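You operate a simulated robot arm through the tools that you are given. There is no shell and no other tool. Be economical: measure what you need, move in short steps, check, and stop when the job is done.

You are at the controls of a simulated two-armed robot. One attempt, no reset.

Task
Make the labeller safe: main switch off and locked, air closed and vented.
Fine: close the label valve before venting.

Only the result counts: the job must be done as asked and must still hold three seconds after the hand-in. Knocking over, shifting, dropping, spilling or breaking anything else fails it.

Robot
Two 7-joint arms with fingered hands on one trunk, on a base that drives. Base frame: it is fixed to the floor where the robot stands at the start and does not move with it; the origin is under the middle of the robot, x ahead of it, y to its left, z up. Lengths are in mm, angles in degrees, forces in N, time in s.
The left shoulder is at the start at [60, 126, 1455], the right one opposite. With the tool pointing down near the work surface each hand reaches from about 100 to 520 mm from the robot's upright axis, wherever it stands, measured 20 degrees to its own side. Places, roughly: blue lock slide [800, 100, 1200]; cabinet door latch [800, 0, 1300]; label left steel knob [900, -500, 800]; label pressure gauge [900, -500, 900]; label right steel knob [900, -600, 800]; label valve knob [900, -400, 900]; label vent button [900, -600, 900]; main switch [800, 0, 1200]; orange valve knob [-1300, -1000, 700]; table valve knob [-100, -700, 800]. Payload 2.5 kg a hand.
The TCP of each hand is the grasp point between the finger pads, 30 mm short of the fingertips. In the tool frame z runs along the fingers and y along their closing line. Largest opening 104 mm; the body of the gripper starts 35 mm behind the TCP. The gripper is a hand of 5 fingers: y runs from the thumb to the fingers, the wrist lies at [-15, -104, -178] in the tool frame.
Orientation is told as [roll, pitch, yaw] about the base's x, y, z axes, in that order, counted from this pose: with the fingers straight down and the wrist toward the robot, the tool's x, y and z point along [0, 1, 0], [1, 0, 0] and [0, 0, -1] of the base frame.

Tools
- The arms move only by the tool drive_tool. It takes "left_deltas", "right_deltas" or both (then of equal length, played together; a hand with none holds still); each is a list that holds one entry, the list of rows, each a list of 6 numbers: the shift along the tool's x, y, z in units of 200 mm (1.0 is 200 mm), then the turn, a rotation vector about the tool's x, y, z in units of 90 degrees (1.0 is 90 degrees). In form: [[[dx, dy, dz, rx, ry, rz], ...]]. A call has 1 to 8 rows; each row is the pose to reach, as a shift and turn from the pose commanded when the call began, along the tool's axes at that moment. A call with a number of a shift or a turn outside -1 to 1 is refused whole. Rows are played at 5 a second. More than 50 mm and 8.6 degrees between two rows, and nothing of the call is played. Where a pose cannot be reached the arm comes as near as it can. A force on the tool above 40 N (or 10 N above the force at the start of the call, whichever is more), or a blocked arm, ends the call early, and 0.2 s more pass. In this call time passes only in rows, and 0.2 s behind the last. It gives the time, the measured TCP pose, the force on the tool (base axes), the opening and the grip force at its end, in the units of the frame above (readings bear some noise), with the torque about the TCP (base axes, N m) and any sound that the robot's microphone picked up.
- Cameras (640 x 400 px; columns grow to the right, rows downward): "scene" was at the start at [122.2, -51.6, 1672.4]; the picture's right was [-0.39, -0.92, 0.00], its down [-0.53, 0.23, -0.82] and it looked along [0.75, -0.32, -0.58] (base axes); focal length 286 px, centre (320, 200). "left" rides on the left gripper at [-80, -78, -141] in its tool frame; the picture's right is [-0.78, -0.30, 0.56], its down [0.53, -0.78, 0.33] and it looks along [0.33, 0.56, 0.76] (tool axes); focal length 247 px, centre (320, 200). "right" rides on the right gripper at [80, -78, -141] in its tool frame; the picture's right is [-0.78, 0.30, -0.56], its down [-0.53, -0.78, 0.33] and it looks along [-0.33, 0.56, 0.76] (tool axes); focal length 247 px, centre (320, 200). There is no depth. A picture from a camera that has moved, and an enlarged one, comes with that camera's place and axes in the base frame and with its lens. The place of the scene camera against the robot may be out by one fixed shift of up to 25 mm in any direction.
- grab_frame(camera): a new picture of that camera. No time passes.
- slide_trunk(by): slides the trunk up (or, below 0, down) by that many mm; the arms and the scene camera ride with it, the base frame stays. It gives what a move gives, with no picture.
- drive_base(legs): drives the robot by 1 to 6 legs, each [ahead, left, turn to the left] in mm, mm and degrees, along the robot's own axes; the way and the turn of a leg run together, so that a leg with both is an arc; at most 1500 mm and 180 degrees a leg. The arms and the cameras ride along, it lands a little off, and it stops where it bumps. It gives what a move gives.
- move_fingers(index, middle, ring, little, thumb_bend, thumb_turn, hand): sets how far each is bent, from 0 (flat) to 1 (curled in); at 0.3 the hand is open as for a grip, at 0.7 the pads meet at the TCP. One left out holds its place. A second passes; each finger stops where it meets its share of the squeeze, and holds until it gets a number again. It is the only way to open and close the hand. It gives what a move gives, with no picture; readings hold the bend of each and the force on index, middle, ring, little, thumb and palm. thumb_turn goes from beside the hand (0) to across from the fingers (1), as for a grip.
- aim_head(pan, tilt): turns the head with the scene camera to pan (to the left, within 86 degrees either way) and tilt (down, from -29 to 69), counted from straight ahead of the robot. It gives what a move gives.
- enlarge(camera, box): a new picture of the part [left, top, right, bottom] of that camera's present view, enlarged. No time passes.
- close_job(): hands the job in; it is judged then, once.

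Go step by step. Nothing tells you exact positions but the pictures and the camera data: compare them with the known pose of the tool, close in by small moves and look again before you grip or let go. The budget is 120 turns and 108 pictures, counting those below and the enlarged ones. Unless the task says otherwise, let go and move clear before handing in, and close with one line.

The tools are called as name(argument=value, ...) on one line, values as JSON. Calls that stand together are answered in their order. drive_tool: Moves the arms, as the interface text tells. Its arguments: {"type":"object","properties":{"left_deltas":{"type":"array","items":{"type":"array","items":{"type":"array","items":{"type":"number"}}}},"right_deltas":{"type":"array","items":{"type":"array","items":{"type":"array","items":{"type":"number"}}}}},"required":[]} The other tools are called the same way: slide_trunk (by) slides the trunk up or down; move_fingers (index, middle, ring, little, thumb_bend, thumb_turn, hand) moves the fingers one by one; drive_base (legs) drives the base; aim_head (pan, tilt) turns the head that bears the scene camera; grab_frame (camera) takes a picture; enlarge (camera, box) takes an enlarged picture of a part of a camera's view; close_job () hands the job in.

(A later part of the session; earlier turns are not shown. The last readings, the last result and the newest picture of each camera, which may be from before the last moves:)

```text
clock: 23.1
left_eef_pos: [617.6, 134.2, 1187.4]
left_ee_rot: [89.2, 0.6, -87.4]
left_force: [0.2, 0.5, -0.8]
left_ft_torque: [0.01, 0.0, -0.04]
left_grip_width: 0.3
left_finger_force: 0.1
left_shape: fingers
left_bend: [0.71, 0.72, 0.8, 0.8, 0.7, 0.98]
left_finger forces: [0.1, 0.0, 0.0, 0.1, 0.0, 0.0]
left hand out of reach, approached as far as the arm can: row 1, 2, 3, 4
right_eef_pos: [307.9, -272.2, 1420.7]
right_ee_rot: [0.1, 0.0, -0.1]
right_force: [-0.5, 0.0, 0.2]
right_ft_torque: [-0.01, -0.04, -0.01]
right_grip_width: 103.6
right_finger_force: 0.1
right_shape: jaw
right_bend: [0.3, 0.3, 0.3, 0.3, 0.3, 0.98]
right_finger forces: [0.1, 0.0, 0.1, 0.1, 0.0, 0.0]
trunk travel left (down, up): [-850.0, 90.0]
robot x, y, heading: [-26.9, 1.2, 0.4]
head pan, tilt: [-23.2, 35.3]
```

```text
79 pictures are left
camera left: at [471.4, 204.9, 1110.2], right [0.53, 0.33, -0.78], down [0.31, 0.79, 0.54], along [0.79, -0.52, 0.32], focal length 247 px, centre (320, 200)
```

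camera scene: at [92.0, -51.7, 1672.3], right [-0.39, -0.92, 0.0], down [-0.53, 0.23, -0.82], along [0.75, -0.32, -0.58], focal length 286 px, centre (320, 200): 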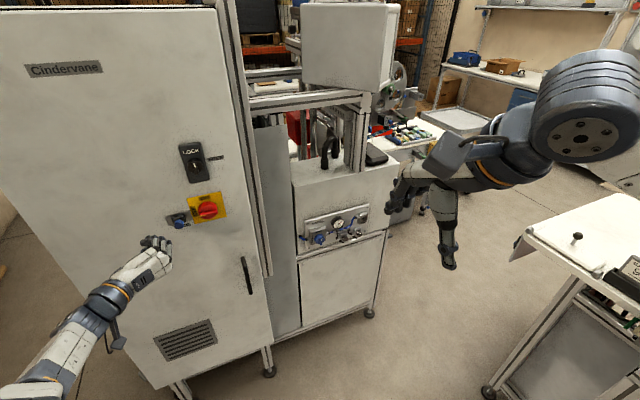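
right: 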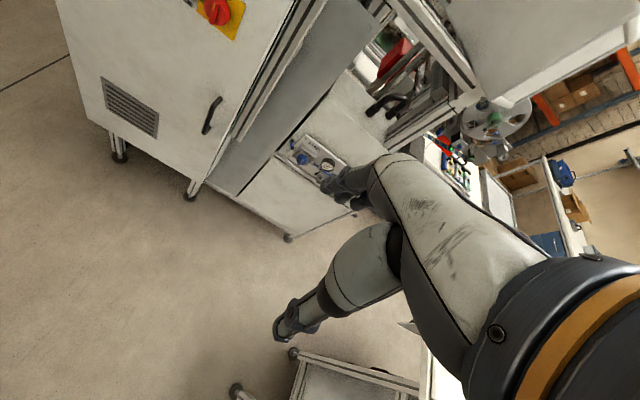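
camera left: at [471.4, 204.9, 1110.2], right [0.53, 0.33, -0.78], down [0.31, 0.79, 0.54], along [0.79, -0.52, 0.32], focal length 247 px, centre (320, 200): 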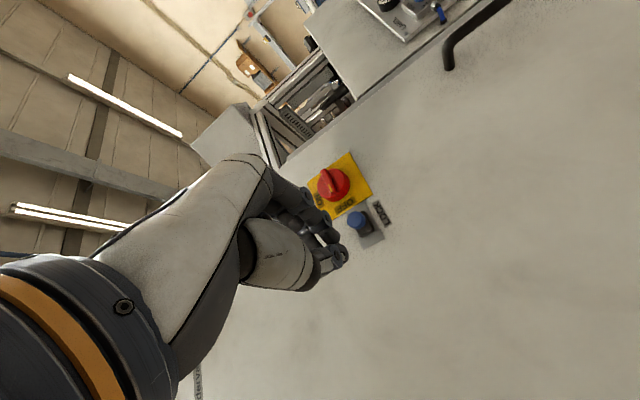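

Free motion again. I'll drive 105 mm closer with the hand left of the peg, then look.

drive_base(legs=[[108, 0, 0]])

grab_frame(camera="left")

enlarge(camera="scene", box=[90, 160, 230, 300])

```text
clock: 24.2
left_eef_pos: [724.4, 131.3, 1187.3]
left_ee_rot: [89.3, 0.6, -87.5]
left_force: [0.2, -0.1, 0.5]
left_ft_torque: [0.06, 0.01, 0.01]
left_grip_width: 0.1
left_finger_force: 0.0
left_shape: fingers
left_bend: [0.71, 0.72, 0.8, 0.8, 0.7, 0.98]
left_finger forces: [0.0, 0.0, 0.1, 0.0, 0.0, 0.0]
right_eef_pos: [414.7, -273.7, 1421.2]
right_ee_rot: [0.0, 0.0, -0.1]
right_force: [0.0, 0.4, -0.2]
right_ft_torque: [-0.01, -0.04, -0.01]
right_grip_width: 103.7
right_finger_force: 0.0
right_shape: jaw
right_bend: [0.3, 0.3, 0.3, 0.3, 0.3, 0.98]
right_finger forces: [0.0, 0.0, 0.1, 0.0, 0.0, 0.1]
trunk travel left (down, up): [-850.0, 90.0]
robot x, y, heading: [77.5, 0.3, -0.4]
head pan, tilt: [-23.2, 35.3]
```

```text
78 pictures are left
camera left: at [579.2, 204.0, 1110.5], right [0.53, 0.33, -0.78], down [0.31, 0.79, 0.54], along [0.79, -0.53, 0.32], focal length 247 px, centre (320, 200)
```

left: 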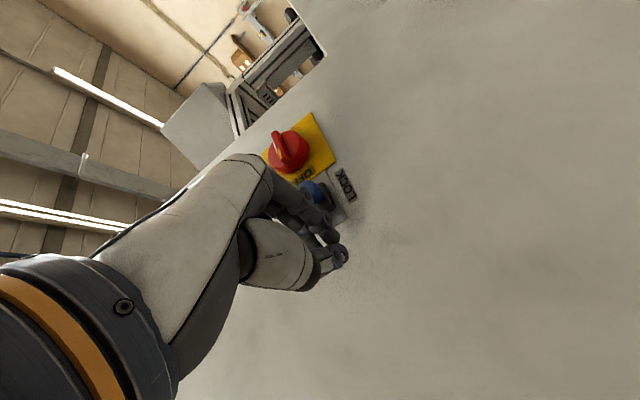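

```text
2.86 times, centred on (160, 230) of scene
camera zoom: at [198.6, -51.6, 1672.4], right [-0.39, -0.92, 0.0], down [-0.53, 0.23, -0.82], along [0.75, -0.32, -0.58], focal length 816 px, centre (777, 114)
```

zoom: 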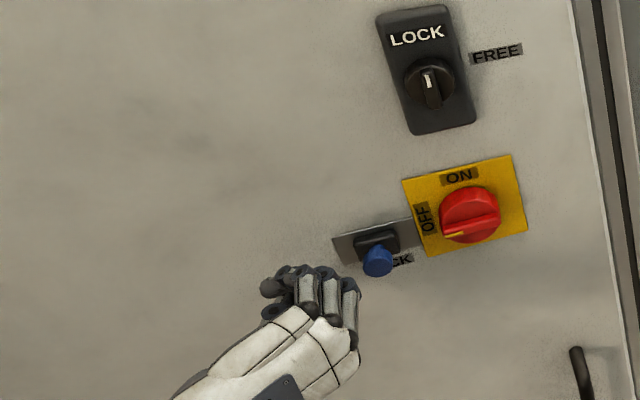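

With the fingers bent, the knuckles bulge right. A flat hand will push more cleanly with the backs of the fingers, so I'll back off to the left, flatten the fingers and look.

drive_tool(left_deltas=[[[0, -0.05, -0.1, 0, 0, 0], [0, -0.15, -0.2, 0, 0, 0], [0, -0.25, -0.25, 0, 0, 0]]])

move_fingers(hand="left", index=0.05, middle=0.05, ring=0.05, little=0.05, thumb_bend=0.3)

grab_frame(camera="left")

enlarge(camera="scene", box=[70, 160, 230, 320])

```text
clock: 25.1
left_eef_pos: [671.9, 179.4, 1189.6]
left_ee_rot: [89.3, 0.6, -87.5]
left_force: [0.3, 0.1, -0.4]
left_ft_torque: [0.02, 0.01, -0.03]
left_grip_width: 0.1
left_finger_force: 0.1
left_shape: fingers
left_bend: [0.71, 0.72, 0.8, 0.8, 0.7, 0.98]
left_finger forces: [0.0, 0.0, 0.1, 0.0, 0.1, 0.0]
right_eef_pos: [416.3, -272.0, 1421.1]
right_ee_rot: [0.0, -0.2, -0.1]
right_force: [-0.2, -1.0, -0.5]
right_ft_torque: [0.01, 0.01, 0.0]
right_grip_width: 104.0
right_finger_force: 0.1
right_shape: jaw
right_bend: [0.3, 0.3, 0.3, 0.3, 0.3, 0.98]
right_finger forces: [0.0, 0.0, 0.1, 0.0, 0.0, 0.0]
trunk travel left (down, up): [-850.0, 90.0]
robot x, y, heading: [75.7, 4.8, 0.1]
head pan, tilt: [-23.2, 35.3]
```

```text
clock: 26.1
left_eef_pos: [672.8, 180.0, 1188.9]
left_ee_rot: [89.3, 0.6, -87.4]
left_force: [-0.5, 0.2, -0.5]
left_ft_torque: [-0.02, 0.0, -0.03]
left_grip_width: 137.0
left_finger_force: 0.0
left_shape: fingers
left_bend: [0.05, 0.05, 0.05, 0.05, 0.3, 0.98]
left_finger forces: [0.1, 0.1, 0.0, 0.0, 0.0, 0.1]
right_eef_pos: [414.9, -273.7, 1419.7]
right_ee_rot: [0.0, 0.0, -0.1]
right_force: [0.9, 0.3, 0.6]
right_ft_torque: [-0.01, -0.01, 0.0]
right_grip_width: 103.9
right_finger_force: 0.1
right_shape: jaw
right_bend: [0.3, 0.3, 0.3, 0.3, 0.3, 0.98]
right_finger forces: [0.0, 0.1, 0.0, 0.0, 0.1, 0.0]
trunk travel left (down, up): [-850.0, 90.0]
robot x, y, heading: [76.2, -1.4, 0.1]
head pan, tilt: [-23.2, 35.3]
```

```text
76 pictures are left
camera left: at [526.8, 251.9, 1112.2], right [0.53, 0.33, -0.78], down [0.31, 0.79, 0.54], along [0.79, -0.53, 0.32], focal length 247 px, centre (320, 200)
```

left: 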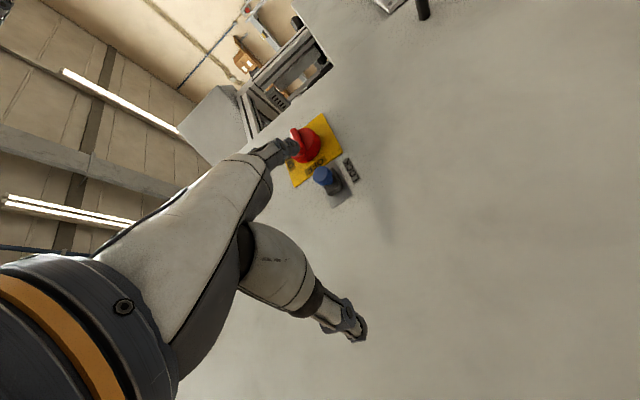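

```text
2.50 times, centred on (150, 240) of scene
camera zoom: at [198.6, -51.5, 1672.4], right [-0.39, -0.92, 0.0], down [-0.53, 0.23, -0.82], along [0.75, -0.32, -0.58], focal length 714 px, centre (745, 100)
```

zoom: 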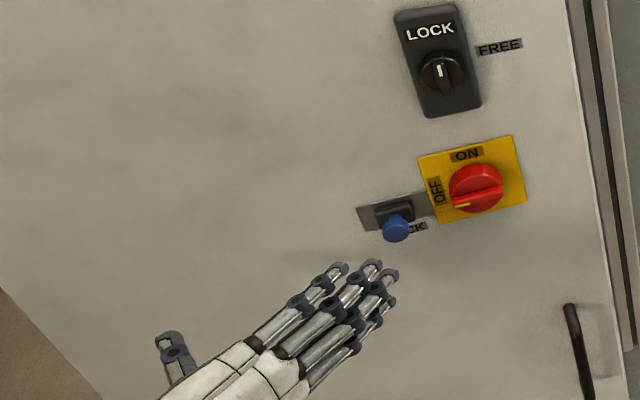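

Flattened fingers point forward-right, with the tips leading; that suits pushing the peg from its left. I'll shift 25 mm left, drive 40 mm closer, then feel for the door.

drive_tool(left_deltas=[[[0, -0.12, 0, 0, 0, 0]]])

drive_base(legs=[[40, 0, 0]])

drive_tool(left_deltas=[[[0, 0, 0.06, 0, 0, 0], [0, 0, 0.11, 0, 0, 0]]])

grab_frame(camera="left")

enlarge(camera="scene", box=[70, 160, 230, 320])

```text
clock: 26.4
left_eef_pos: [670.9, 205.2, 1189.5]
left_ee_rot: [89.3, 0.6, -87.5]
left_force: [-0.8, -0.7, 0.8]
left_ft_torque: [-0.03, 0.0, 0.01]
left_grip_width: 137.0
left_finger_force: 0.0
left_shape: fingers
left_bend: [0.05, 0.05, 0.05, 0.05, 0.3, 0.98]
left_finger forces: [0.1, 0.1, 0.0, 0.0, 0.0, 0.0]
right_eef_pos: [414.8, -272.5, 1420.6]
right_ee_rot: [0.1, 0.0, -0.1]
right_force: [0.6, -0.8, 0.1]
right_ft_torque: [-0.02, 0.0, -0.02]
right_grip_width: 103.6
right_finger_force: 0.1
right_shape: jaw
right_bend: [0.3, 0.3, 0.3, 0.3, 0.3, 0.98]
right_finger forces: [0.0, 0.0, 0.1, 0.0, 0.0, 0.0]
trunk travel left (down, up): [-850.0, 90.0]
robot x, y, heading: [74.0, -1.0, 0.2]
head pan, tilt: [-23.2, 35.3]
```

```text
clock: 27.3
left_eef_pos: [710.8, 203.9, 1190.5]
left_ee_rot: [89.3, 0.6, -87.5]
left_force: [-1.0, 0.1, -0.3]
left_ft_torque: [0.0, 0.0, 0.02]
left_grip_width: 137.1
left_finger_force: 0.0
left_shape: fingers
left_bend: [0.05, 0.05, 0.05, 0.05, 0.3, 0.98]
left_finger forces: [0.0, 0.1, 0.0, 0.0, 0.0, 0.1]
right_eef_pos: [454.8, -273.8, 1422.0]
right_ee_rot: [0.0, 0.0, -0.1]
right_force: [0.3, -0.6, -0.2]
right_ft_torque: [0.03, 0.0, 0.03]
right_grip_width: 103.8
right_finger_force: 0.1
right_shape: jaw
right_bend: [0.3, 0.3, 0.3, 0.3, 0.3, 0.98]
right_finger forces: [0.0, 0.0, 0.1, 0.0, 0.0, 0.1]
trunk travel left (down, up): [-850.0, 90.0]
robot x, y, heading: [115.4, 1.3, 0.1]
head pan, tilt: [-23.2, 35.3]
```

```text
clock: 27.9
left_eef_pos: [734.4, 205.0, 1189.1]
left_ee_rot: [89.2, 0.5, -87.5]
left_force: [0.6, -0.3, -0.4]
left_ft_torque: [-0.01, -0.02, 0.0]
left_grip_width: 137.1
left_finger_force: 0.1
left_shape: fingers
left_bend: [0.05, 0.05, 0.05, 0.05, 0.3, 0.98]
left_finger forces: [0.0, 0.1, 0.1, 0.0, 0.0, 0.0]
right_eef_pos: [455.8, -272.5, 1419.9]
right_ee_rot: [0.0, -0.1, -0.1]
right_force: [-0.1, 0.5, -0.1]
right_ft_torque: [0.01, 0.04, 0.01]
right_grip_width: 103.8
right_finger_force: 0.0
right_shape: jaw
right_bend: [0.3, 0.3, 0.3, 0.3, 0.3, 0.98]
right_finger forces: [0.0, 0.1, 0.0, 0.0, 0.0, 0.0]
trunk travel left (down, up): [-850.0, 90.0]
robot x, y, heading: [113.5, 0.9, 0.4]
head pan, tilt: [-23.2, 35.3]
```

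```text
74 pictures are left
camera left: at [588.0, 276.9, 1111.7], right [0.53, 0.33, -0.78], down [0.31, 0.78, 0.54], along [0.79, -0.53, 0.32], focal length 247 px, centre (320, 200)
```

left: 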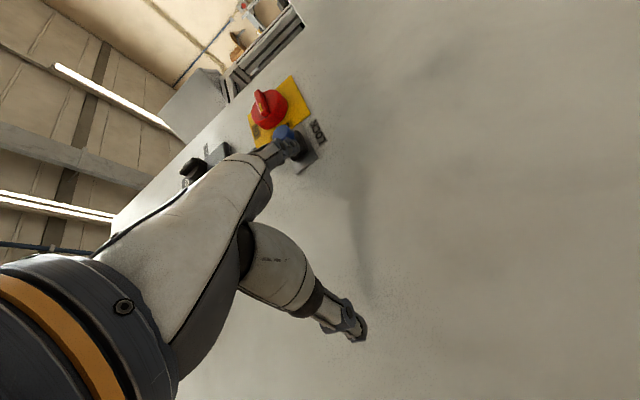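

```text
2.50 times, centred on (150, 240) of scene
camera zoom: at [239.5, -51.5, 1672.2], right [-0.39, -0.92, 0.0], down [-0.53, 0.23, -0.82], along [0.75, -0.32, -0.58], focal length 714 px, centre (745, 100)
```

zoom: 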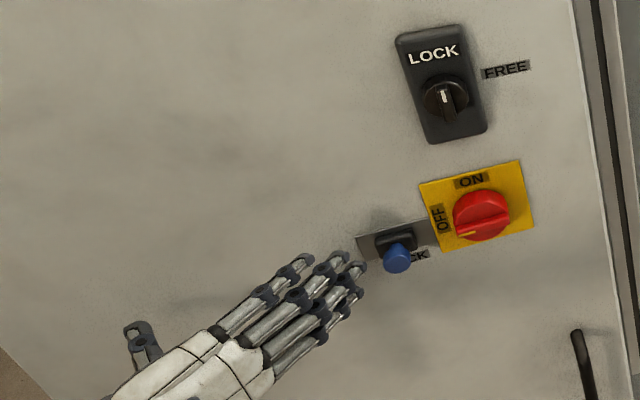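

The fingertips are just left of and slightly below the peg. I'll advance until the door is felt or 24 mm is done.

drive_tool(left_deltas=[[[0, 0, 0.03, 0, 0, 0], [0, 0, 0.06, 0, 0, 0], [0, 0, 0.09, 0, 0, 0]]])

enlarge(camera="left", box=[220, 60, 360, 200])

enlarge(camera="scene", box=[130, 190, 210, 270])

```text
clock: 28.7
left_eef_pos: [751.4, 205.1, 1189.4]
left_ee_rot: [89.2, 0.6, -87.4]
left_force: [0.2, 0.0, 0.6]
left_ft_torque: [-0.01, 0.0, 0.0]
left_grip_width: 137.0
left_finger_force: 0.1
left_shape: fingers
left_bend: [0.05, 0.05, 0.05, 0.05, 0.3, 0.98]
left_finger forces: [0.1, 0.0, 0.0, 0.0, 0.1, 0.0]
right_eef_pos: [454.3, -274.3, 1421.0]
right_ee_rot: [0.0, 0.0, -0.1]
right_force: [-0.2, 0.3, 0.6]
right_ft_torque: [0.02, 0.01, 0.02]
right_grip_width: 103.6
right_finger_force: 0.1
right_shape: jaw
right_bend: [0.3, 0.3, 0.3, 0.3, 0.3, 0.98]
right_finger forces: [0.0, 0.0, 0.0, 0.0, 0.0, 0.1]
trunk travel left (down, up): [-850.0, 90.0]
robot x, y, heading: [114.6, -0.1, 0.2]
head pan, tilt: [-23.2, 35.3]
```

```text
2.86 times, centred on (290, 130) of left
camera zoom: at [605.2, 277.3, 1111.7], right [0.53, 0.33, -0.78], down [0.31, 0.79, 0.54], along [0.79, -0.53, 0.32], focal length 706 px, centre (406, 400)
```

zoom: 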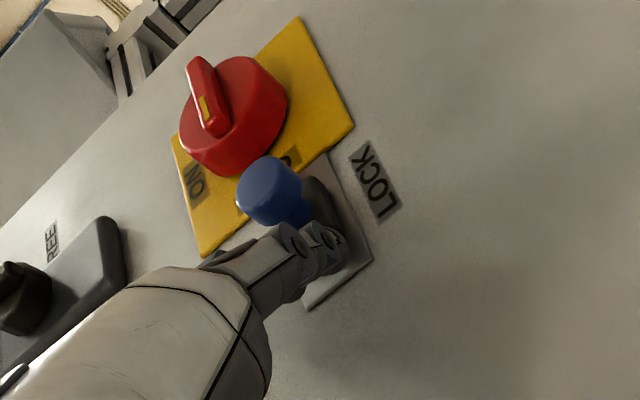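

```text
5.00 times, centred on (170, 230) of scene
camera zoom: at [238.4, -51.6, 1672.3], right [-0.39, -0.92, 0.0], down [-0.53, 0.23, -0.82], along [0.75, -0.32, -0.58], focal length 1428 px, centre (1070, 50)
```

zoom: 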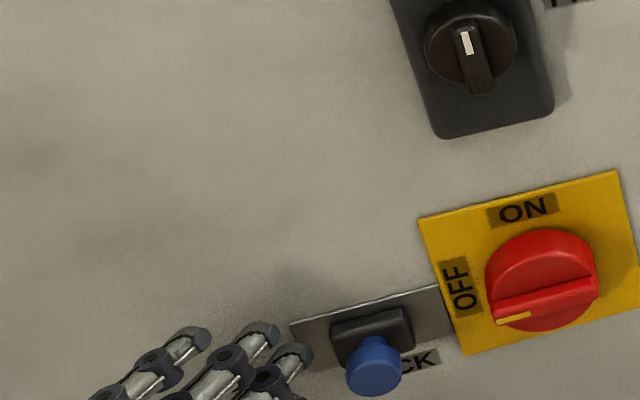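

The fingertips sit left of the carriage and peg. I'll push right in small steps.

drive_tool(left_deltas=[[[0, 0.05, 0, 0, 0, 0], [0, 0.1, 0, 0, 0, 0], [0, 0.14, 0, 0, 0, 0], [0, 0.18, 0, 0, 0, 0], [0, 0.22, 0, 0, 0, 0]]])

enlarge(camera="left", box=[220, 60, 360, 200])

enlarge(camera="scene", box=[130, 190, 210, 270])

```text
clock: 29.9
left_eef_pos: [750.3, 164.7, 1189.0]
left_ee_rot: [89.2, 0.5, -87.4]
left_force: [-12.1, 9.5, 1.4]
left_ft_torque: [-0.23, -0.13, -0.99]
left_grip_width: 137.2
left_finger_force: 8.1
left_shape: fingers
left_bend: [0.05, 0.07, 0.05, 0.05, 0.3, 0.98]
left_finger forces: [0.0, 15.5, 0.0, 0.1, 0.0, 0.0]
right_eef_pos: [452.7, -270.5, 1421.0]
right_ee_rot: [0.0, 0.0, 0.0]
right_force: [0.2, 0.3, 0.2]
right_ft_torque: [-0.03, -0.01, 0.02]
right_grip_width: 103.7
right_finger_force: 0.0
right_shape: jaw
right_bend: [0.3, 0.3, 0.3, 0.3, 0.3, 0.98]
right_finger forces: [0.0, 0.0, 0.0, 0.0, 0.0, 0.1]
trunk travel left (down, up): [-850.0, 90.0]
robot x, y, heading: [115.0, 1.8, 0.1]
head pan, tilt: [-23.2, 35.3]
```

```text
2.86 times, centred on (290, 130) of left
camera zoom: at [604.7, 235.9, 1111.2], right [0.53, 0.33, -0.78], down [0.3, 0.79, 0.54], along [0.79, -0.52, 0.32], focal length 706 px, centre (406, 400)
```

zoom: 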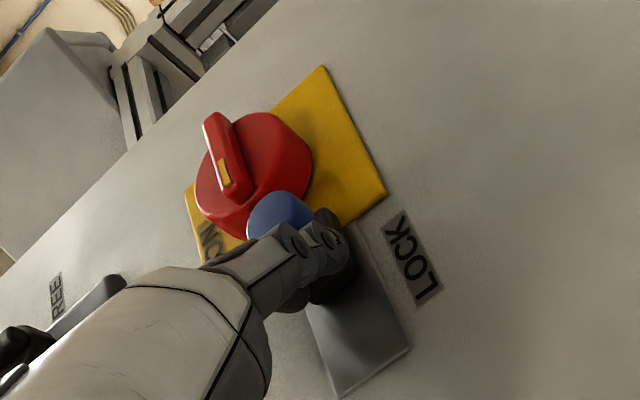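

```text
5.00 times, centred on (170, 230) of scene
camera zoom: at [235.5, -48.9, 1672.7], right [-0.39, -0.92, 0.0], down [-0.53, 0.23, -0.82], along [0.75, -0.32, -0.58], focal length 1428 px, centre (1070, 50)
```

zoom: 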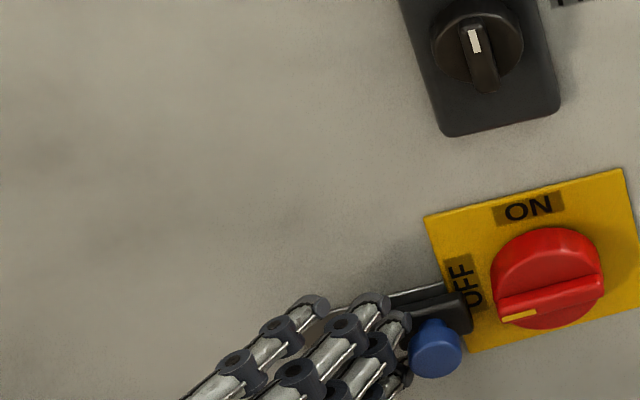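

The slide is moving right. I'll push on a little until it stops.

drive_tool(left_deltas=[[[0, 0.03, 0, 0, 0, 0], [0, 0.06, 0, 0, 0, 0], [0, 0.09, 0, 0, 0, 0]]])

enlarge(camera="scene", box=[130, 190, 210, 270])

```text
clock: 30.7
left_eef_pos: [754.1, 146.5, 1188.3]
left_ee_rot: [89.3, 0.6, -87.1]
left_force: [-4.9, 14.4, 2.9]
left_ft_torque: [-0.23, 0.05, -0.37]
left_grip_width: 133.6
left_finger_force: 8.9
left_shape: fingers
left_bend: [0.07, 0.06, 0.05, 0.05, 0.3, 0.98]
left_finger forces: [7.1, 9.5, 0.1, 0.0, 0.0, 0.0]
right_eef_pos: [454.2, -271.3, 1421.8]
right_ee_rot: [-0.1, -0.1, 0.0]
right_force: [0.2, 1.0, 0.2]
right_ft_torque: [0.01, 0.05, 0.03]
right_grip_width: 103.9
right_finger_force: 0.0
right_shape: jaw
right_bend: [0.3, 0.3, 0.3, 0.3, 0.3, 0.98]
right_finger forces: [0.0, 0.0, 0.0, 0.1, 0.0, 0.1]
trunk travel left (down, up): [-850.0, 90.0]
robot x, y, heading: [116.4, -3.5, 0.1]
head pan, tilt: [-23.2, 35.3]
```

```text
5.00 times, centred on (170, 230) of scene
camera zoom: at [237.4, -48.7, 1672.5], right [-0.39, -0.92, 0.0], down [-0.53, 0.23, -0.82], along [0.75, -0.32, -0.58], focal length 1428 px, centre (1070, 50)
```

zoom: 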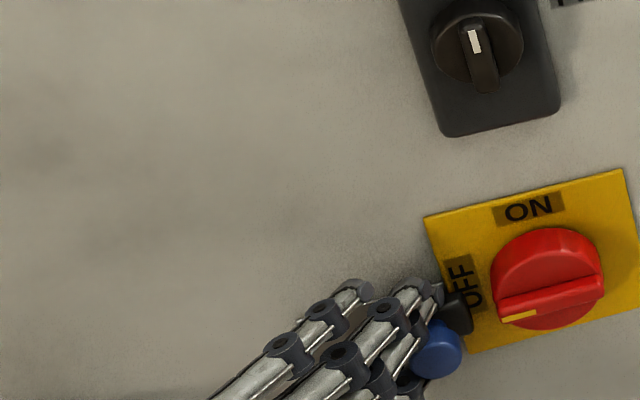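

The carriage didn't move further, so it's at its stop. I'll withdraw along the finger direction (left and back) and check.

drive_tool(left_deltas=[[[0, -0.06, -0.06, 0, 0, 0], [0, -0.14, -0.16, 0, 0, 0], [0, -0.22, -0.28, 0, 0, 0], [0, -0.3, -0.4, 0, 0, 0]]])

enlarge(camera="left", box=[220, 60, 420, 220])

enlarge(camera="scene", box=[130, 190, 210, 270])

```text
clock: 31.7
left_eef_pos: [669.1, 200.1, 1190.7]
left_ee_rot: [89.4, 0.5, -87.5]
left_force: [0.3, -0.4, 0.6]
left_ft_torque: [0.04, 0.02, -0.01]
left_grip_width: 137.2
left_finger_force: 0.1
left_shape: fingers
left_bend: [0.05, 0.05, 0.05, 0.05, 0.3, 0.98]
left_finger forces: [0.0, 0.1, 0.1, 0.1, 0.0, 0.0]
right_eef_pos: [454.7, -272.3, 1421.1]
right_ee_rot: [0.1, -0.1, -0.1]
right_force: [-0.3, 0.4, 0.6]
right_ft_torque: [0.02, -0.03, 0.03]
right_grip_width: 103.7
right_finger_force: 0.0
right_shape: jaw
right_bend: [0.3, 0.3, 0.3, 0.3, 0.3, 0.98]
right_finger forces: [0.0, 0.1, 0.0, 0.0, 0.0, 0.0]
trunk travel left (down, up): [-850.0, 90.0]
robot x, y, heading: [114.7, 0.7, -0.2]
head pan, tilt: [-23.2, 35.3]
```

```text
2.50 times, centred on (320, 140) of left
camera zoom: at [524.6, 271.8, 1113.6], right [0.53, 0.33, -0.78], down [0.31, 0.79, 0.54], along [0.79, -0.53, 0.32], focal length 617 px, centre (320, 350)
```

zoom: 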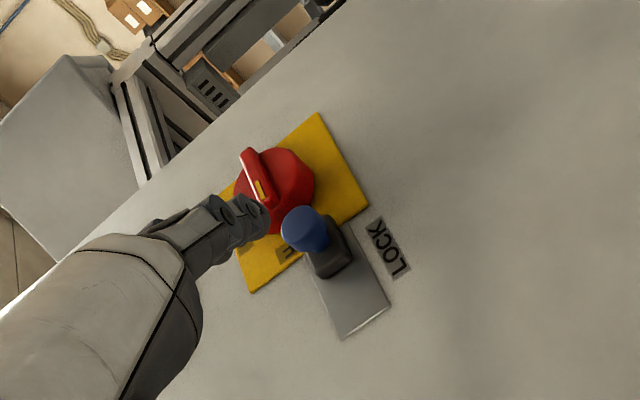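

```text
5.00 times, centred on (170, 230) of scene
camera zoom: at [237.2, -51.1, 1672.5], right [-0.39, -0.92, 0.0], down [-0.53, 0.23, -0.82], along [0.75, -0.32, -0.58], focal length 1428 px, centre (1070, 50)
```

zoom: 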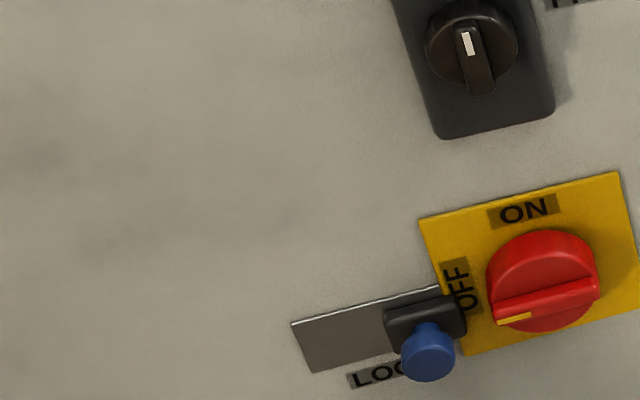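

The slide is at the right end of its rail, up against the OFF handle. Next is the pneumatic panel: I'll back away and check the floor and table on the right before driving sideways.

drive_base(legs=[[-200, 0, 0]])

aim_head(pan=-80, tilt=45)

grab_frame(camera="scene")

```text
clock: 33.3
left_eef_pos: [475.6, 199.6, 1190.1]
left_ee_rot: [89.2, 0.6, -87.6]
left_force: [-0.4, -1.1, -0.6]
left_ft_torque: [0.0, -0.02, 0.01]
left_grip_width: 137.4
left_finger_force: 0.1
left_shape: fingers
left_bend: [0.05, 0.05, 0.05, 0.05, 0.3, 0.98]
left_finger forces: [0.1, 0.1, 0.0, 0.1, 0.0, 0.0]
right_eef_pos: [259.1, -274.1, 1420.8]
right_ee_rot: [0.0, 0.0, -0.3]
right_force: [0.1, -0.8, 0.0]
right_ft_torque: [0.02, 0.01, 0.01]
right_grip_width: 103.5
right_finger_force: 0.1
right_shape: jaw
right_bend: [0.3, 0.3, 0.3, 0.3, 0.3, 0.98]
right_finger forces: [0.0, 0.1, 0.0, 0.0, 0.1, 0.0]
trunk travel left (down, up): [-850.0, 90.0]
robot x, y, heading: [-80.1, 0.8, 0.0]
head pan, tilt: [-23.2, 35.3]
```

```text
clock: 34.6
left_eef_pos: [476.0, 199.1, 1190.1]
left_ee_rot: [89.2, 0.6, -87.6]
left_force: [0.1, -0.1, 0.3]
left_ft_torque: [-0.03, 0.03, 0.01]
left_grip_width: 136.7
left_finger_force: 0.0
left_shape: fingers
left_bend: [0.05, 0.05, 0.05, 0.05, 0.3, 0.98]
left_finger forces: [0.0, 0.0, 0.0, 0.0, 0.0, 0.0]
right_eef_pos: [260.2, -274.3, 1420.6]
right_ee_rot: [0.0, -0.1, -0.2]
right_force: [-0.1, -0.2, -0.1]
right_ft_torque: [0.01, -0.01, -0.02]
right_grip_width: 103.7
right_finger_force: 0.1
right_shape: jaw
right_bend: [0.3, 0.3, 0.3, 0.3, 0.3, 0.98]
right_finger forces: [0.1, 0.0, 0.1, 0.0, 0.0, 0.0]
trunk travel left (down, up): [-850.0, 90.0]
robot x, y, heading: [-80.1, 3.1, -0.1]
head pan, tilt: [-80.0, 45.0]
```

```text
65 pictures are left
camera scene: at [-24.3, -97.0, 1657.9], right [-0.98, -0.17, 0.0], down [-0.12, 0.7, -0.71], along [0.12, -0.7, -0.71], focal length 286 px, centre (320, 200)
```

scene: 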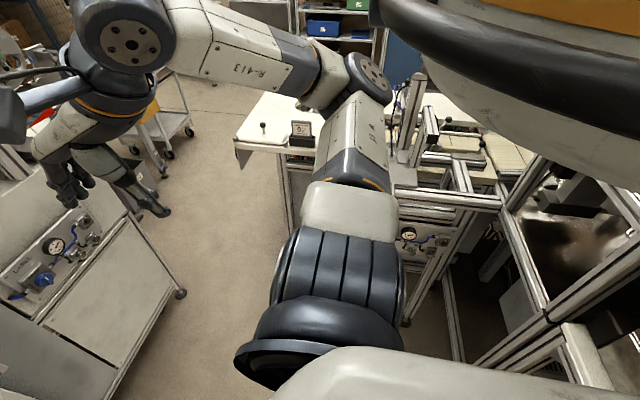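

The label panel is left-front, and the table machine sits to the right at lower x. I'll drive ahead 130, then right 390, and look at the panel.

drive_base(legs=[[130, 0, 0], [0, -390, 0]])

grab_frame(camera="scene")

aim_head(pan=-5, tilt=45)

grab_frame(camera="scene")

```text
clock: 37.9
left_eef_pos: [606.5, -187.3, 1192.2]
left_ee_rot: [89.2, 0.6, -87.6]
left_force: [0.4, -0.4, 1.1]
left_ft_torque: [-0.02, -0.03, -0.02]
left_grip_width: 136.8
left_finger_force: 0.1
left_shape: fingers
left_bend: [0.05, 0.05, 0.05, 0.05, 0.3, 0.98]
left_finger forces: [0.1, 0.1, 0.0, 0.0, 0.0, 0.0]
right_eef_pos: [389.6, -660.4, 1420.7]
right_ee_rot: [0.0, 0.0, -0.1]
right_force: [0.4, 0.1, -0.2]
right_ft_torque: [0.02, 0.0, 0.01]
right_grip_width: 103.7
right_finger_force: 0.0
right_shape: jaw
right_bend: [0.3, 0.3, 0.3, 0.3, 0.3, 0.98]
right_finger forces: [0.1, 0.1, 0.0, 0.0, 0.0, 0.1]
trunk travel left (down, up): [-850.0, 90.0]
robot x, y, heading: [52.7, -385.7, -0.1]
head pan, tilt: [-80.0, 45.0]
```

```text
64 pictures are left
camera scene: at [106.5, -484.6, 1657.9], right [-0.98, -0.17, 0.0], down [-0.12, 0.7, -0.71], along [0.12, -0.7, -0.71], focal length 286 px, centre (320, 200)
```

scene: 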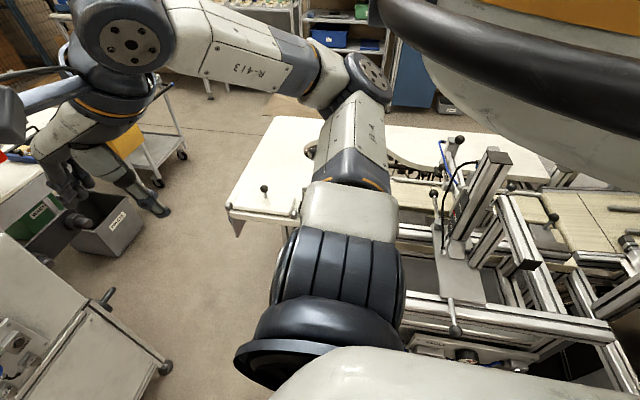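

```text
clock: 39.4
left_eef_pos: [605.8, -187.6, 1189.6]
left_ee_rot: [89.2, 0.6, -87.6]
left_force: [0.4, -0.3, -0.3]
left_ft_torque: [0.01, 0.0, 0.0]
left_grip_width: 137.0
left_finger_force: 0.0
left_shape: fingers
left_bend: [0.05, 0.05, 0.05, 0.05, 0.3, 0.98]
left_finger forces: [0.0, 0.0, 0.0, 0.0, 0.0, 0.1]
right_eef_pos: [389.8, -661.1, 1419.5]
right_ee_rot: [0.0, 0.0, -0.1]
right_force: [-0.8, -0.3, 0.4]
right_ft_torque: [-0.02, 0.0, -0.02]
right_grip_width: 104.0
right_finger_force: 0.1
right_shape: jaw
right_bend: [0.3, 0.3, 0.3, 0.3, 0.3, 0.98]
right_finger forces: [0.1, 0.0, 0.0, 0.0, 0.0, 0.0]
trunk travel left (down, up): [-850.0, 90.0]
robot x, y, heading: [48.4, -389.1, 0.2]
head pan, tilt: [-5.0, 45.0]
```

```text
63 pictures are left
camera scene: at [173.3, -411.6, 1657.9], right [-0.09, -1.0, 0.0], down [-0.7, 0.06, -0.71], along [0.7, -0.06, -0.71], focal length 286 px, centre (320, 200)
```

scene: 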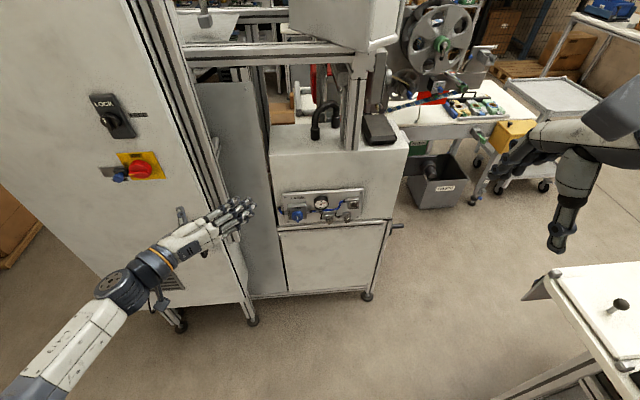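

Clear floor around. I'll lower the trunk 370 mm so the panel sits at a comfortable height for the left hand.

slide_trunk(by=-370)

grab_frame(camera="scene")

grab_frame(camera="left")

```text
clock: 43.0
left_eef_pos: [605.8, -187.7, 820.1]
left_ee_rot: [89.3, 0.6, -87.6]
left_force: [0.4, 0.3, 0.4]
left_ft_torque: [-0.01, 0.01, 0.02]
left_grip_width: 137.2
left_finger_force: 0.1
left_shape: fingers
left_bend: [0.05, 0.05, 0.05, 0.05, 0.3, 0.98]
left_finger forces: [0.1, 0.0, 0.0, 0.0, 0.1, 0.0]
right_eef_pos: [389.1, -661.2, 1051.6]
right_ee_rot: [-0.1, 0.0, 0.0]
right_force: [-0.1, 0.7, -0.2]
right_ft_torque: [0.03, 0.01, 0.0]
right_grip_width: 103.8
right_finger_force: 0.0
right_shape: jaw
right_bend: [0.3, 0.3, 0.3, 0.3, 0.3, 0.98]
right_finger forces: [0.1, 0.0, 0.0, 0.1, 0.0, 0.0]
trunk travel left (down, up): [-480.0, 460.0]
robot x, y, heading: [52.8, -388.0, 0.1]
head pan, tilt: [-5.0, 45.0]
```

```text
62 pictures are left
camera scene: at [173.3, -411.5, 1288.0], right [-0.09, -1.0, 0.0], down [-0.7, 0.06, -0.71], along [0.7, -0.06, -0.71], focal length 286 px, centre (320, 200)
```

scene: 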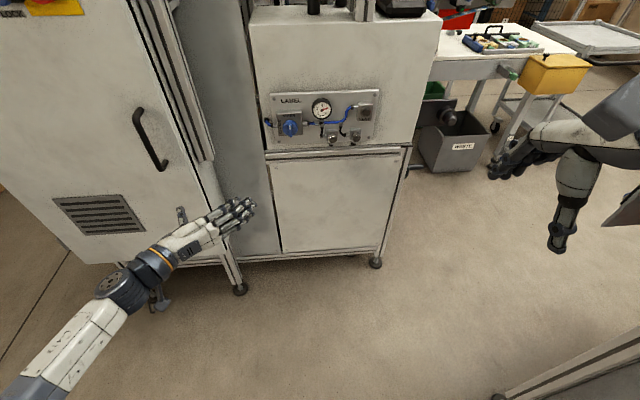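

```text
61 pictures are left
camera left: at [460.7, -116.3, 743.2], right [0.53, 0.33, -0.78], down [0.31, 0.79, 0.54], along [0.79, -0.53, 0.32], focal length 247 px, centre (320, 200)
```

left: 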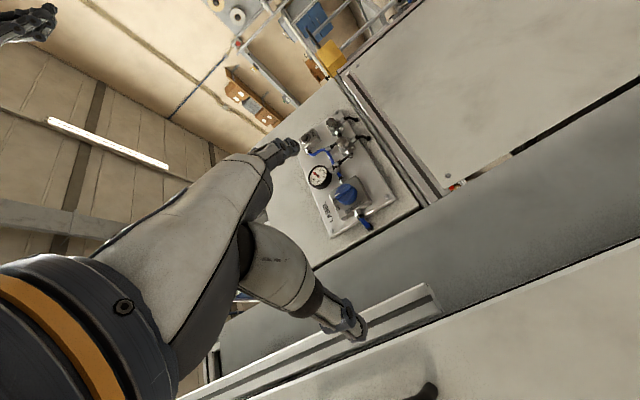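

I'll move the left hand right, to be in front of the valve, half-closed, and take a second view for triangulation.

enlarge(camera="left", box=[280, 90, 420, 250])

drive_tool(left_deltas=[[[0.04, 0.2, 0.05, 0, 0, 0], [0.08, 0.4, 0.1, -0.005, 0, 0], [0.12, 0.6, 0.15, -0.01, 0, 0], [0.17, 0.8, 0.2, -0.02, 0, 0], [0.22, 0.98, 0.2, -0.027, 0, 0]]])

move_fingers(hand="left", index=0.5, middle=0.5, ring=0.5, little=0.5, thumb_bend=0.5)

grab_frame(camera="left")

```text
2.50 times, centred on (350, 170) of left
camera zoom: at [460.7, -116.3, 743.2], right [0.53, 0.33, -0.78], down [0.31, 0.79, 0.54], along [0.79, -0.53, 0.32], focal length 617 px, centre (245, 275)
```

zoom: 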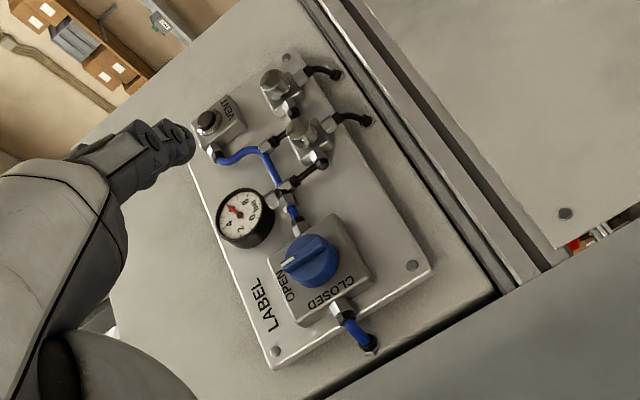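

```text
clock: 44.1
left_eef_pos: [655.6, -381.3, 862.5]
left_ee_rot: [89.2, 0.5, -90.0]
left_force: [0.5, -0.3, 0.4]
left_ft_torque: [0.01, 0.01, 0.01]
left_grip_width: 137.2
left_finger_force: 0.0
left_shape: fingers
left_bend: [0.05, 0.05, 0.05, 0.05, 0.3, 0.98]
left_finger forces: [0.0, 0.0, 0.0, 0.1, 0.1, 0.0]
right_eef_pos: [389.4, -662.3, 1050.1]
right_ee_rot: [0.1, 0.0, -0.2]
right_force: [-0.3, -0.4, -0.4]
right_ft_torque: [-0.03, -0.02, -0.02]
right_grip_width: 103.8
right_finger_force: 0.1
right_shape: jaw
right_bend: [0.3, 0.3, 0.3, 0.3, 0.3, 0.98]
right_finger forces: [0.1, 0.0, 0.1, 0.0, 0.0, 0.1]
trunk travel left (down, up): [-480.0, 460.0]
robot x, y, heading: [51.9, -387.2, 0.1]
head pan, tilt: [-5.0, 45.0]
```

```text
clock: 45.1
left_eef_pos: [657.1, -382.7, 861.6]
left_ee_rot: [89.3, 0.6, -89.9]
left_force: [0.3, 0.8, 0.8]
left_ft_torque: [0.03, 0.02, 0.01]
left_grip_width: 52.5
left_finger_force: 0.0
left_shape: fingers
left_bend: [0.5, 0.5, 0.5, 0.5, 0.5, 0.98]
left_finger forces: [0.1, 0.1, 0.0, 0.0, 0.0, 0.0]
right_eef_pos: [390.3, -661.1, 1051.1]
right_ee_rot: [0.0, 0.0, -0.1]
right_force: [0.2, 0.6, 0.5]
right_ft_torque: [-0.04, 0.01, -0.02]
right_grip_width: 103.6
right_finger_force: 0.1
right_shape: jaw
right_bend: [0.3, 0.3, 0.3, 0.3, 0.3, 0.98]
right_finger forces: [0.0, 0.0, 0.0, 0.0, 0.0, 0.0]
trunk travel left (down, up): [-480.0, 460.0]
robot x, y, heading: [51.3, -384.5, -0.0]
head pan, tilt: [-5.0, 45.0]
```

```text
59 pictures are left
camera left: at [513.7, -304.8, 784.4], right [0.55, 0.3, -0.78], down [0.34, 0.77, 0.54], along [0.77, -0.56, 0.32], focal length 247 px, centre (320, 200)
```

left: 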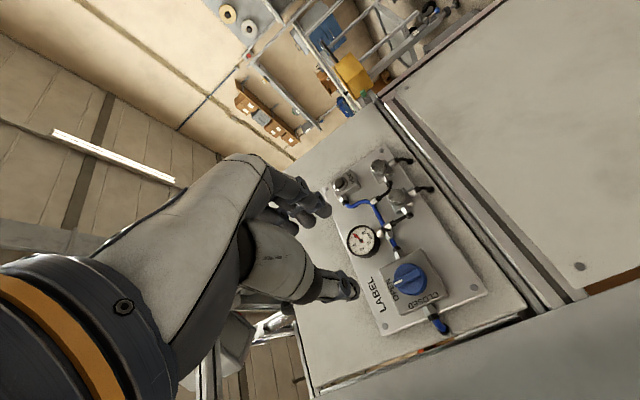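

The valve knob triangulates to about [880, -376, 856]. I'll drive 120 mm closer and fine-align the hand.

drive_base(legs=[[120, 0, 0]])

drive_tool(left_deltas=[[[-0.03, -0.025, 0, 0, 0, 0]]])

grab_frame(camera="left")

enlarge(camera="scene", box=[180, 80, 380, 240])

```text
clock: 46.4
left_eef_pos: [774.3, -382.8, 862.8]
left_ee_rot: [89.2, 0.5, -90.0]
left_force: [-0.4, 0.5, 0.4]
left_ft_torque: [0.0, 0.01, 0.03]
left_grip_width: 52.6
left_finger_force: 0.0
left_shape: fingers
left_bend: [0.5, 0.5, 0.5, 0.5, 0.5, 0.98]
left_finger forces: [0.0, 0.0, 0.0, 0.0, 0.0, 0.0]
right_eef_pos: [508.1, -660.1, 1050.1]
right_ee_rot: [0.0, 0.0, -0.1]
right_force: [0.1, -0.6, -0.9]
right_ft_torque: [0.0, 0.01, -0.01]
right_grip_width: 103.7
right_finger_force: 0.1
right_shape: jaw
right_bend: [0.3, 0.3, 0.3, 0.3, 0.3, 0.98]
right_finger forces: [0.0, 0.0, 0.1, 0.1, 0.0, 0.0]
trunk travel left (down, up): [-480.0, 460.0]
robot x, y, heading: [167.5, -387.3, -0.1]
head pan, tilt: [-5.0, 45.0]
```

```text
clock: 46.8
left_eef_pos: [774.8, -379.0, 855.0]
left_ee_rot: [89.2, 0.6, -90.1]
left_force: [-0.2, -0.8, -0.5]
left_ft_torque: [0.01, -0.03, 0.01]
left_grip_width: 52.4
left_finger_force: 0.0
left_shape: fingers
left_bend: [0.5, 0.5, 0.5, 0.5, 0.5, 0.98]
left_finger forces: [0.0, 0.1, 0.1, 0.0, 0.1, 0.0]
right_eef_pos: [508.2, -661.4, 1050.8]
right_ee_rot: [0.0, 0.1, -0.2]
right_force: [-0.9, -0.5, -0.9]
right_ft_torque: [-0.03, 0.01, 0.0]
right_grip_width: 103.7
right_finger_force: 0.1
right_shape: jaw
right_bend: [0.3, 0.3, 0.3, 0.3, 0.3, 0.98]
right_finger forces: [0.0, 0.0, 0.0, 0.0, 0.0, 0.0]
trunk travel left (down, up): [-480.0, 460.0]
robot x, y, heading: [173.2, -386.4, -0.1]
head pan, tilt: [-5.0, 45.0]
```

```text
58 pictures are left
camera left: at [632.2, -299.9, 778.8], right [0.55, 0.3, -0.78], down [0.34, 0.77, 0.54], along [0.77, -0.56, 0.32], focal length 247 px, centre (320, 200)
```

left: 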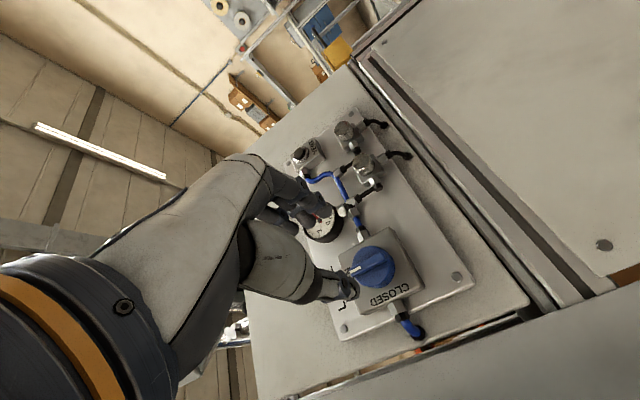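

```text
2.50 times, centred on (280, 160) of scene
camera zoom: at [291.9, -411.5, 1287.9], right [-0.09, -1.0, 0.0], down [-0.7, 0.06, -0.71], along [0.7, -0.06, -0.71], focal length 714 px, centre (420, 300)
```

zoom: 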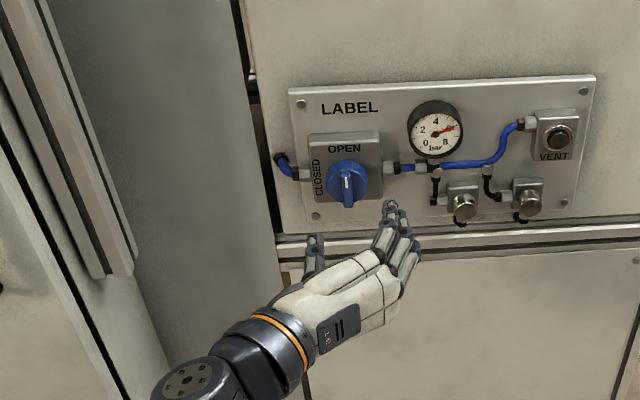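

Alignment matches the switch approach. Base 40 mm more, then check before engaging.

drive_base(legs=[[40, 0, 0]])

move_fingers(hand="left", little=0.9, ring=0.8)

grab_frame(camera="left")

enlarge(camera="scene", box=[200, 80, 360, 220])

```text
clock: 47.7
left_eef_pos: [814.4, -377.7, 857.4]
left_ee_rot: [89.2, 0.5, -90.1]
left_force: [-1.0, 0.8, 0.0]
left_ft_torque: [0.0, 0.01, -0.03]
left_grip_width: 52.6
left_finger_force: 0.0
left_shape: fingers
left_bend: [0.5, 0.5, 0.5, 0.5, 0.5, 0.98]
left_finger forces: [0.0, 0.0, 0.1, 0.1, 0.1, 0.0]
right_eef_pos: [548.6, -660.8, 1050.6]
right_ee_rot: [0.0, 0.0, -0.1]
right_force: [0.3, -0.3, -0.6]
right_ft_torque: [0.02, -0.01, 0.0]
right_grip_width: 103.7
right_finger_force: 0.1
right_shape: jaw
right_bend: [0.3, 0.3, 0.3, 0.3, 0.3, 0.98]
right_finger forces: [0.0, 0.0, 0.0, 0.0, 0.0, 0.0]
trunk travel left (down, up): [-480.0, 460.0]
robot x, y, heading: [209.1, -385.3, -0.1]
head pan, tilt: [-5.0, 45.0]
```

```text
clock: 48.7
left_eef_pos: [813.6, -378.0, 856.1]
left_ee_rot: [89.2, 0.6, -90.0]
left_force: [0.0, 0.2, -0.1]
left_ft_torque: [-0.01, -0.01, 0.01]
left_grip_width: 52.4
left_finger_force: 0.0
left_shape: fingers
left_bend: [0.5, 0.5, 0.8, 0.9, 0.5, 0.98]
left_finger forces: [0.0, 0.0, 0.0, 0.0, 0.1, 0.0]
right_eef_pos: [548.1, -660.1, 1050.9]
right_ee_rot: [0.0, 0.1, -0.1]
right_force: [-0.4, 0.0, 0.1]
right_ft_torque: [0.0, 0.0, -0.02]
right_grip_width: 103.6
right_finger_force: 0.1
right_shape: jaw
right_bend: [0.3, 0.3, 0.3, 0.3, 0.3, 0.98]
right_finger forces: [0.0, 0.0, 0.1, 0.0, 0.0, 0.0]
trunk travel left (down, up): [-480.0, 460.0]
robot x, y, heading: [208.7, -388.2, -0.2]
head pan, tilt: [-5.0, 45.0]
```

```text
56 pictures are left
camera left: at [672.0, -299.9, 778.7], right [0.55, 0.3, -0.78], down [0.34, 0.77, 0.54], along [0.77, -0.56, 0.32], focal length 247 px, centre (320, 200)
```

left: 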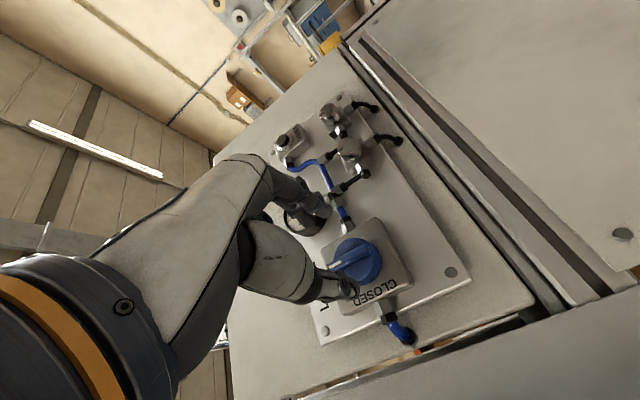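

```text
2.86 times, centred on (280, 150) of scene
camera zoom: at [331.7, -411.5, 1287.9], right [-0.09, -1.0, 0.0], down [-0.7, 0.06, -0.71], along [0.7, -0.06, -0.71], focal length 816 px, centre (434, 343)
```

zoom: 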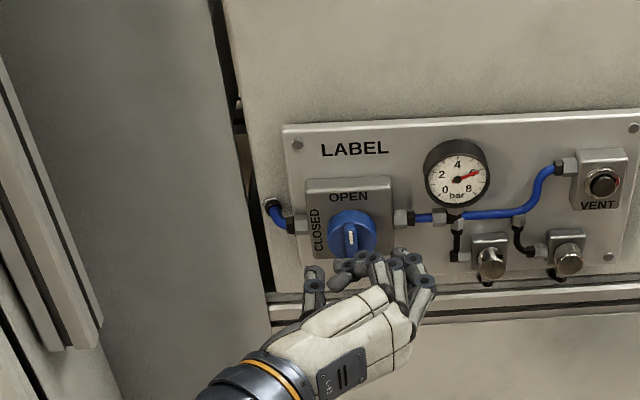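

Aligned, about 75 mm to go to the knob front. I'll advance 38 mm in small steps.

drive_tool(left_deltas=[[[0, 0, 0.06, 0, 0, 0], [0, 0, 0.12, 0, 0, 0], [0, 0, 0.16, 0, 0, 0], [0, 0, 0.19, 0, 0, 0]]])

grab_frame(camera="left")

enlarge(camera="scene", box=[230, 100, 330, 200])

```text
clock: 49.7
left_eef_pos: [853.0, -378.3, 855.9]
left_ee_rot: [89.2, 0.4, -90.0]
left_force: [0.3, 0.1, 0.5]
left_ft_torque: [-0.01, -0.03, -0.02]
left_grip_width: 52.3
left_finger_force: 0.0
left_shape: fingers
left_bend: [0.5, 0.5, 0.8, 0.9, 0.5, 0.98]
left_finger forces: [0.1, 0.0, 0.0, 0.1, 0.1, 0.1]
right_eef_pos: [548.0, -661.4, 1050.7]
right_ee_rot: [0.0, 0.0, -0.1]
right_force: [0.1, -0.1, 0.0]
right_ft_torque: [0.0, 0.0, 0.05]
right_grip_width: 103.7
right_finger_force: 0.2
right_shape: jaw
right_bend: [0.3, 0.3, 0.3, 0.3, 0.3, 0.98]
right_finger forces: [0.0, 0.1, 0.1, 0.0, 0.0, 0.1]
trunk travel left (down, up): [-480.0, 460.0]
robot x, y, heading: [210.3, -387.0, 0.0]
head pan, tilt: [-5.0, 45.0]
```

```text
54 pictures are left
camera left: at [710.4, -300.0, 778.5], right [0.55, 0.3, -0.78], down [0.34, 0.77, 0.54], along [0.77, -0.56, 0.32], focal length 247 px, centre (320, 200)
```

left: 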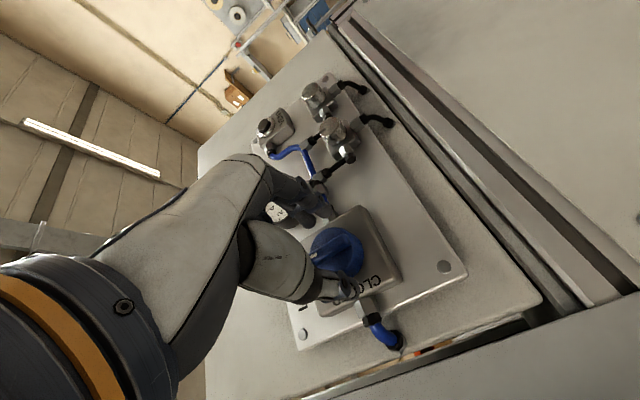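

```text
4.00 times, centred on (280, 150) of scene
camera zoom: at [331.7, -411.6, 1287.9], right [-0.09, -1.0, 0.0], down [-0.7, 0.06, -0.71], along [0.7, -0.06, -0.71], focal length 1142 px, centre (480, 400)
```

zoom: 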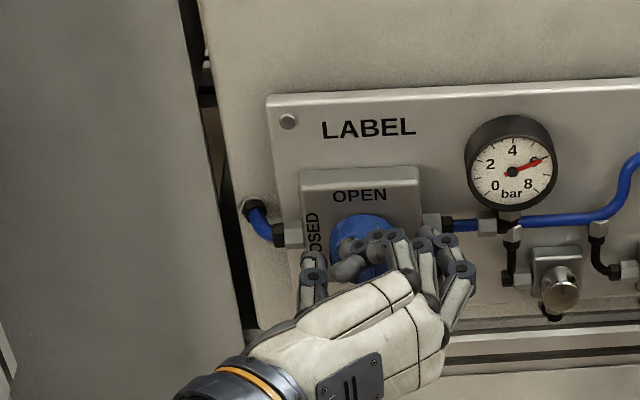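

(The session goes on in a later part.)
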